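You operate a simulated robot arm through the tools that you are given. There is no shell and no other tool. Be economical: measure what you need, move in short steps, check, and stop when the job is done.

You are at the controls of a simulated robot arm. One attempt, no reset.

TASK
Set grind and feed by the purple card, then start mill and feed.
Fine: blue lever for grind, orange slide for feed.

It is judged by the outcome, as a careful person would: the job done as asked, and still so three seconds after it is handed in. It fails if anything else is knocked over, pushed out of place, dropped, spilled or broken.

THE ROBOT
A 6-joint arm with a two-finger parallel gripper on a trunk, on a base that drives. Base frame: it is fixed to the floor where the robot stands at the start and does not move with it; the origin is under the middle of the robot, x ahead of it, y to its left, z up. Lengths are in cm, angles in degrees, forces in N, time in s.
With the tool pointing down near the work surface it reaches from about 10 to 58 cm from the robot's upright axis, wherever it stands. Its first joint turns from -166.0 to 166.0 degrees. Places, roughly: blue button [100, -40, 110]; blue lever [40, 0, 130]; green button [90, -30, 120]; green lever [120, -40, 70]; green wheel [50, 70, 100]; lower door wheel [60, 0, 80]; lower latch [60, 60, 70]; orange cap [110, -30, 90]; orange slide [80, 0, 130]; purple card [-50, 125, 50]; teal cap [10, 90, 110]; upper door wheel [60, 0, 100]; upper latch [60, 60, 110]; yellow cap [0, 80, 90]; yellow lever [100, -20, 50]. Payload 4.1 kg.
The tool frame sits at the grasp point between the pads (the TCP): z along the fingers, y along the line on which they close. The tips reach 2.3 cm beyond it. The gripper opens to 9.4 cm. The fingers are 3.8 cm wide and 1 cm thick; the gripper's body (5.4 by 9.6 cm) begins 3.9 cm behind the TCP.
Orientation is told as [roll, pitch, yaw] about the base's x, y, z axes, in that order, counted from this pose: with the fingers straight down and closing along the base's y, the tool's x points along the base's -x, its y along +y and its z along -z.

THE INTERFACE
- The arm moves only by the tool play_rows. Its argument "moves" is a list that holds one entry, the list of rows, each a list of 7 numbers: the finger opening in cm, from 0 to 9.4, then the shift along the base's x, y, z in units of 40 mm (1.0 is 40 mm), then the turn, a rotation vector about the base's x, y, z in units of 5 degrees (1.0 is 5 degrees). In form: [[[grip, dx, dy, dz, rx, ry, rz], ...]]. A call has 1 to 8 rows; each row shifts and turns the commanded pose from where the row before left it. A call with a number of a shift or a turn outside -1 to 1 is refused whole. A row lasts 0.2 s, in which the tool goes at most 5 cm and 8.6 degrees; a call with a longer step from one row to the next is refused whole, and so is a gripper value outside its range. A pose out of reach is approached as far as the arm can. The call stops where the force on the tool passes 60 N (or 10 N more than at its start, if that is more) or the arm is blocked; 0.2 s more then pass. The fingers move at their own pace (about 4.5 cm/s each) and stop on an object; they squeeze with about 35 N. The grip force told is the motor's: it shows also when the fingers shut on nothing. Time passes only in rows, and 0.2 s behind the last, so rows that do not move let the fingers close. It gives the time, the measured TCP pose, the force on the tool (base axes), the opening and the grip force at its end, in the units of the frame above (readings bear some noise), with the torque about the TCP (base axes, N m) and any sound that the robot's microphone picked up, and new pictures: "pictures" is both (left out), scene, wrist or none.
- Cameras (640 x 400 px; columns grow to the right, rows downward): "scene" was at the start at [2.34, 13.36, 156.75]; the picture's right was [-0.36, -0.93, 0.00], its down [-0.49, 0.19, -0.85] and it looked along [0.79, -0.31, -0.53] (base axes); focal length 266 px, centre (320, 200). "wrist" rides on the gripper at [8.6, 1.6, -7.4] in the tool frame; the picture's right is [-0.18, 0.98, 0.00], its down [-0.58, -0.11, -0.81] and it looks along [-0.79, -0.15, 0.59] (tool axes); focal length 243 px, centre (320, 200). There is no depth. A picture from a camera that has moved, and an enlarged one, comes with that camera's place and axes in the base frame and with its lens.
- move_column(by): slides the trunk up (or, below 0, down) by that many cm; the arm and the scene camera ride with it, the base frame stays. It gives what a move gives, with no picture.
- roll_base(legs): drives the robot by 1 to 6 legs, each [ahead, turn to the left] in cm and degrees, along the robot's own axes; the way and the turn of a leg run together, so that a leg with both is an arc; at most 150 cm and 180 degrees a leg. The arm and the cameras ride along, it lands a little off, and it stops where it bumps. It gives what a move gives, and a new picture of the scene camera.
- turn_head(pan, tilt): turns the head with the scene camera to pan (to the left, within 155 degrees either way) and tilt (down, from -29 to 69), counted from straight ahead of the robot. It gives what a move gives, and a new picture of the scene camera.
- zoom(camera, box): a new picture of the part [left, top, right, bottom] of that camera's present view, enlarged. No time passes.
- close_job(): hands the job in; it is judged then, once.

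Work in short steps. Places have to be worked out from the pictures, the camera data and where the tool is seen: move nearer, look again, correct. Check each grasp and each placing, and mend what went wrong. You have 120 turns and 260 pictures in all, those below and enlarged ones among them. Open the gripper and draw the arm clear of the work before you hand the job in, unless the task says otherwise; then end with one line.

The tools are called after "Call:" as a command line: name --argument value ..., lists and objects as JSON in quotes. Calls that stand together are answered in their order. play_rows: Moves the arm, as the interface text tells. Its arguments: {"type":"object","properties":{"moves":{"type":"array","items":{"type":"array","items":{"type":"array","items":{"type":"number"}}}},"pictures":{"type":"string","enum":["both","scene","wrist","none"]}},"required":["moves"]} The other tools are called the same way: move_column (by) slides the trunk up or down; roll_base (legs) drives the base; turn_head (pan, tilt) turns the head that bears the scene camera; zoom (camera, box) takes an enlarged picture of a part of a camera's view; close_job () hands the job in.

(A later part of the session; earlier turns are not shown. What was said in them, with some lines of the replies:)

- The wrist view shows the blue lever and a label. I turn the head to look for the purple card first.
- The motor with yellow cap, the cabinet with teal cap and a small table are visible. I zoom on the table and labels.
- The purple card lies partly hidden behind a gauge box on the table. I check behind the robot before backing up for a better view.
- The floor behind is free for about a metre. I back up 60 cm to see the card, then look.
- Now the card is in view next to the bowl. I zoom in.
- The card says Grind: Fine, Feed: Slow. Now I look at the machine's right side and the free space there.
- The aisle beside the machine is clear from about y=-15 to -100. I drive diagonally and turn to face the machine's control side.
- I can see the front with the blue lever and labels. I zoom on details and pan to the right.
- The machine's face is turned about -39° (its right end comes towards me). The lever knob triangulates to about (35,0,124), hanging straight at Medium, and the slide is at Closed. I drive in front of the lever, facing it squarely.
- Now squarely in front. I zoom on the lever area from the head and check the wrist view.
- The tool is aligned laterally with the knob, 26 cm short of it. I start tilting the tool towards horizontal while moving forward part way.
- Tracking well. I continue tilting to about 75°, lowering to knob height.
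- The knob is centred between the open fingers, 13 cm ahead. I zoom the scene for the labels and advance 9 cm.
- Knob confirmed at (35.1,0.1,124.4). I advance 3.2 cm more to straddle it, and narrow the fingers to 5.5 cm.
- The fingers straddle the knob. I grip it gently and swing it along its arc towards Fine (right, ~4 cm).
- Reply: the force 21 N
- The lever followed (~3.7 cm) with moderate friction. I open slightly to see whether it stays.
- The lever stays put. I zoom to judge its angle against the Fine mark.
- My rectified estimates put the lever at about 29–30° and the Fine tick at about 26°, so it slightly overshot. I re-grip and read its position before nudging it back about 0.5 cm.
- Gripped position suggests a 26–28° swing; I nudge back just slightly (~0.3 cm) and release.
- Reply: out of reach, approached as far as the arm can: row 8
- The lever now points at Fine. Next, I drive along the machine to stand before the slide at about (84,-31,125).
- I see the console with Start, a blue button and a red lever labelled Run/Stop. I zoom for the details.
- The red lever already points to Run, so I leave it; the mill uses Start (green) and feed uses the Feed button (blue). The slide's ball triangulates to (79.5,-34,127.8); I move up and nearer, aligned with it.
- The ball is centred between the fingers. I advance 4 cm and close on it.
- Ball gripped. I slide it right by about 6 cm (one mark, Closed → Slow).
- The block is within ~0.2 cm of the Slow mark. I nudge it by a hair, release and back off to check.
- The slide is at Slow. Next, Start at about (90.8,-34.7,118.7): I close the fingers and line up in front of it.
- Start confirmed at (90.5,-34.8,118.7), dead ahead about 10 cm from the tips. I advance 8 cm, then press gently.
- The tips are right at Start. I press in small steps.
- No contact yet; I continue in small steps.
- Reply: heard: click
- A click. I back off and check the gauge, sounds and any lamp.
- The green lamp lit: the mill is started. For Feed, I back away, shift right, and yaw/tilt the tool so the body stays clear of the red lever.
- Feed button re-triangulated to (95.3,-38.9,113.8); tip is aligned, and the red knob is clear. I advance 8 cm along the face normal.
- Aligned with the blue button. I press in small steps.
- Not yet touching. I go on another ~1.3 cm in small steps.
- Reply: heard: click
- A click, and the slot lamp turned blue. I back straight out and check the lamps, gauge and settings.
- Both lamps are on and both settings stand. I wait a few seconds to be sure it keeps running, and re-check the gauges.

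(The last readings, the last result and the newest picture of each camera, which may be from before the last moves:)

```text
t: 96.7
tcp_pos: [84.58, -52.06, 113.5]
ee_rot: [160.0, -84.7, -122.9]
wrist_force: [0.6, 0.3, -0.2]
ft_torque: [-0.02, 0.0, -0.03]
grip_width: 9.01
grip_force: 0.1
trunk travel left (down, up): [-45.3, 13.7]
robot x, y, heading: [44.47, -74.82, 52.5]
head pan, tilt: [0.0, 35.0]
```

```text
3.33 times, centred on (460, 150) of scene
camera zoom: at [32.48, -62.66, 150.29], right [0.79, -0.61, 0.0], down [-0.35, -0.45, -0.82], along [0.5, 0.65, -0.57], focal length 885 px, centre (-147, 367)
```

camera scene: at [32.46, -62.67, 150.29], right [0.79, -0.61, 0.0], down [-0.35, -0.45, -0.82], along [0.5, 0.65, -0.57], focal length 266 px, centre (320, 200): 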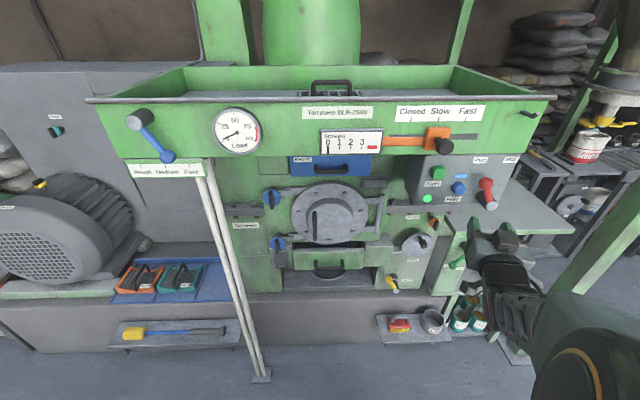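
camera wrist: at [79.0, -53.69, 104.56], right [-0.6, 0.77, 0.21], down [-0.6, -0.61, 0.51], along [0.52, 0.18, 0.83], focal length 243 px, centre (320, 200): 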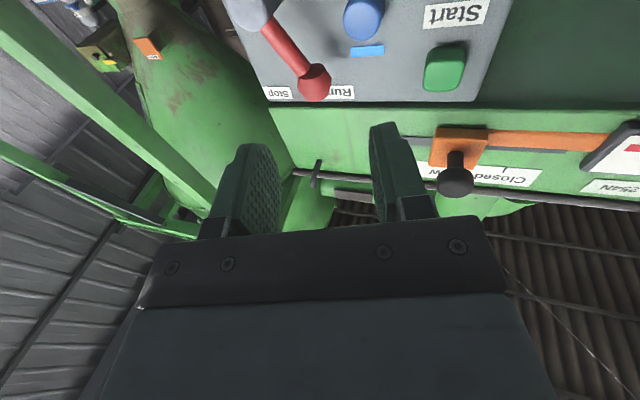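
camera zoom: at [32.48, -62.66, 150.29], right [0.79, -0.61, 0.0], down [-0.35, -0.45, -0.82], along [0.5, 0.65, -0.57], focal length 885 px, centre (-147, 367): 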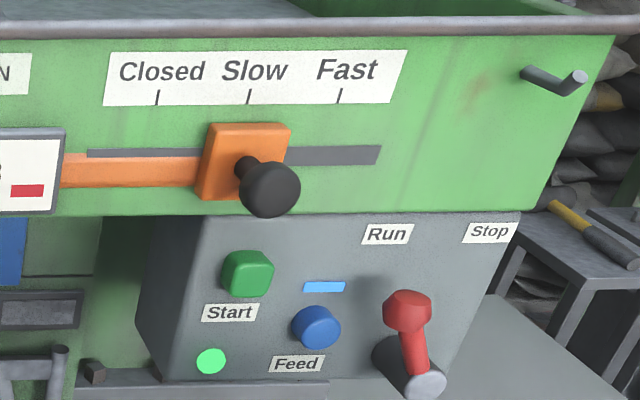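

Load reads near 0 and everything runs steadily. I wait a little longer to see whether the load or heat changes.

Call:
play_rows --moves '[[[9, 0, 0, 0, 0, 0, 0], [9, 0, 0, 0, 0, 0, 0], [9, 0, 0, 0, 0, 0, 0], [9, 0, 0, 0, 0, 0, 0], [9, 0, 0, 0, 0, 0, 0], [9, 0, 0, 0, 0, 0, 0], [9, 0, 0, 0, 0, 0, 0], [9, 0, 0, 0, 0, 0, 0]]]' --pictures "none"

Call:
play_rows --moves '[[[9, 0, 0, 0, 0, 0, 0], [9, 0, 0, 0, 0, 0, 0], [9, 0, 0, 0, 0, 0, 0], [9, 0, 0, 0, 0, 0, 0], [9, 0, 0, 0, 0, 0, 0], [9, 0, 0, 0, 0, 0, 0], [9, 0, 0, 0, 0, 0, 0], [9, 0, 0, 0, 0, 0, 0]]]' --pictures "scene"

Call:
zoom --camera "scene" --box '[110, 80, 400, 260]'

```text
t: 98.5
tcp_pos: [84.66, -52.2, 113.58]
ee_rot: [159.9, -84.7, -122.8]
wrist_force: [0.0, -0.7, -0.5]
ft_torque: [-0.03, 0.03, 0.01]
grip_width: 8.99
grip_force: 0.0
trunk travel left (down, up): [-45.3, 13.7]
robot x, y, heading: [44.03, -74.89, 52.5]
head pan, tilt: [0.0, 35.0]
```

```text
t: 100.2
tcp_pos: [84.7, -52.24, 113.55]
ee_rot: [160.0, -84.8, -122.8]
wrist_force: [-0.2, -0.2, 0.3]
ft_torque: [0.0, 0.02, 0.0]
grip_width: 8.99
grip_force: 0.0
trunk travel left (down, up): [-45.3, 13.7]
robot x, y, heading: [43.84, -75.14, 52.2]
head pan, tilt: [0.0, 35.0]
camera scene: at [32.48, -62.66, 150.29], right [0.79, -0.61, 0.0], down [-0.35, -0.45, -0.82], along [0.5, 0.65, -0.57], focal length 266 px, centre (320, 200)
```

scene: 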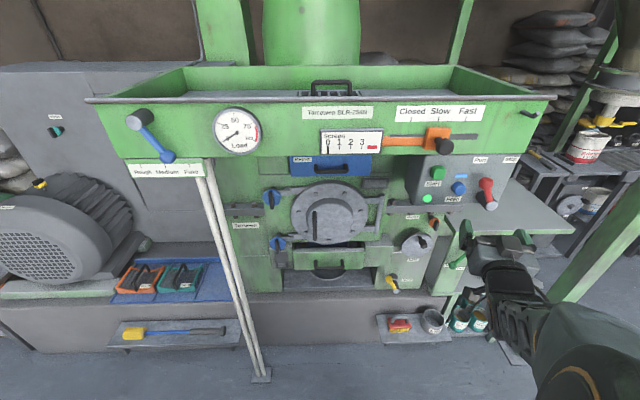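

```text
2.21 times, centred on (255, 170) of scene
camera zoom: at [32.48, -62.66, 150.29], right [0.79, -0.61, 0.0], down [-0.35, -0.45, -0.82], along [0.5, 0.65, -0.57], focal length 586 px, centre (463, 266)
```

zoom: 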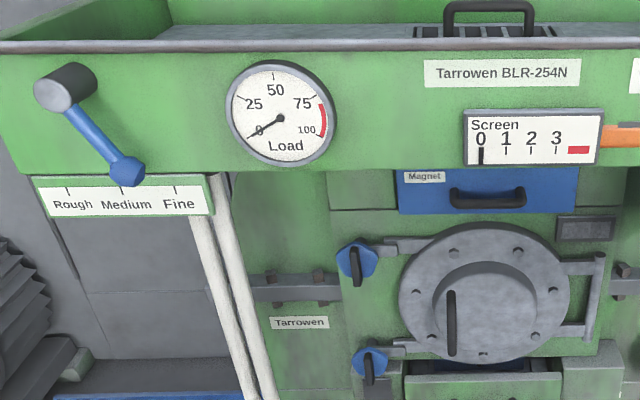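

Everything is steady: lever at Fine, slide at Slow, both lamps lit, arm clear and gripper open. I hand the job in.

Call:
close_job

```text
The job is handed in.
```

I set the grind lever to Fine and the feed slide to Slow, as the purple card says, then started the mill and the feed. I set both by eye against their marks. The Start and Feed lamps were still lit when last checked, about 4–7 s after starting. The Load gauge stayed near 0 throughout.
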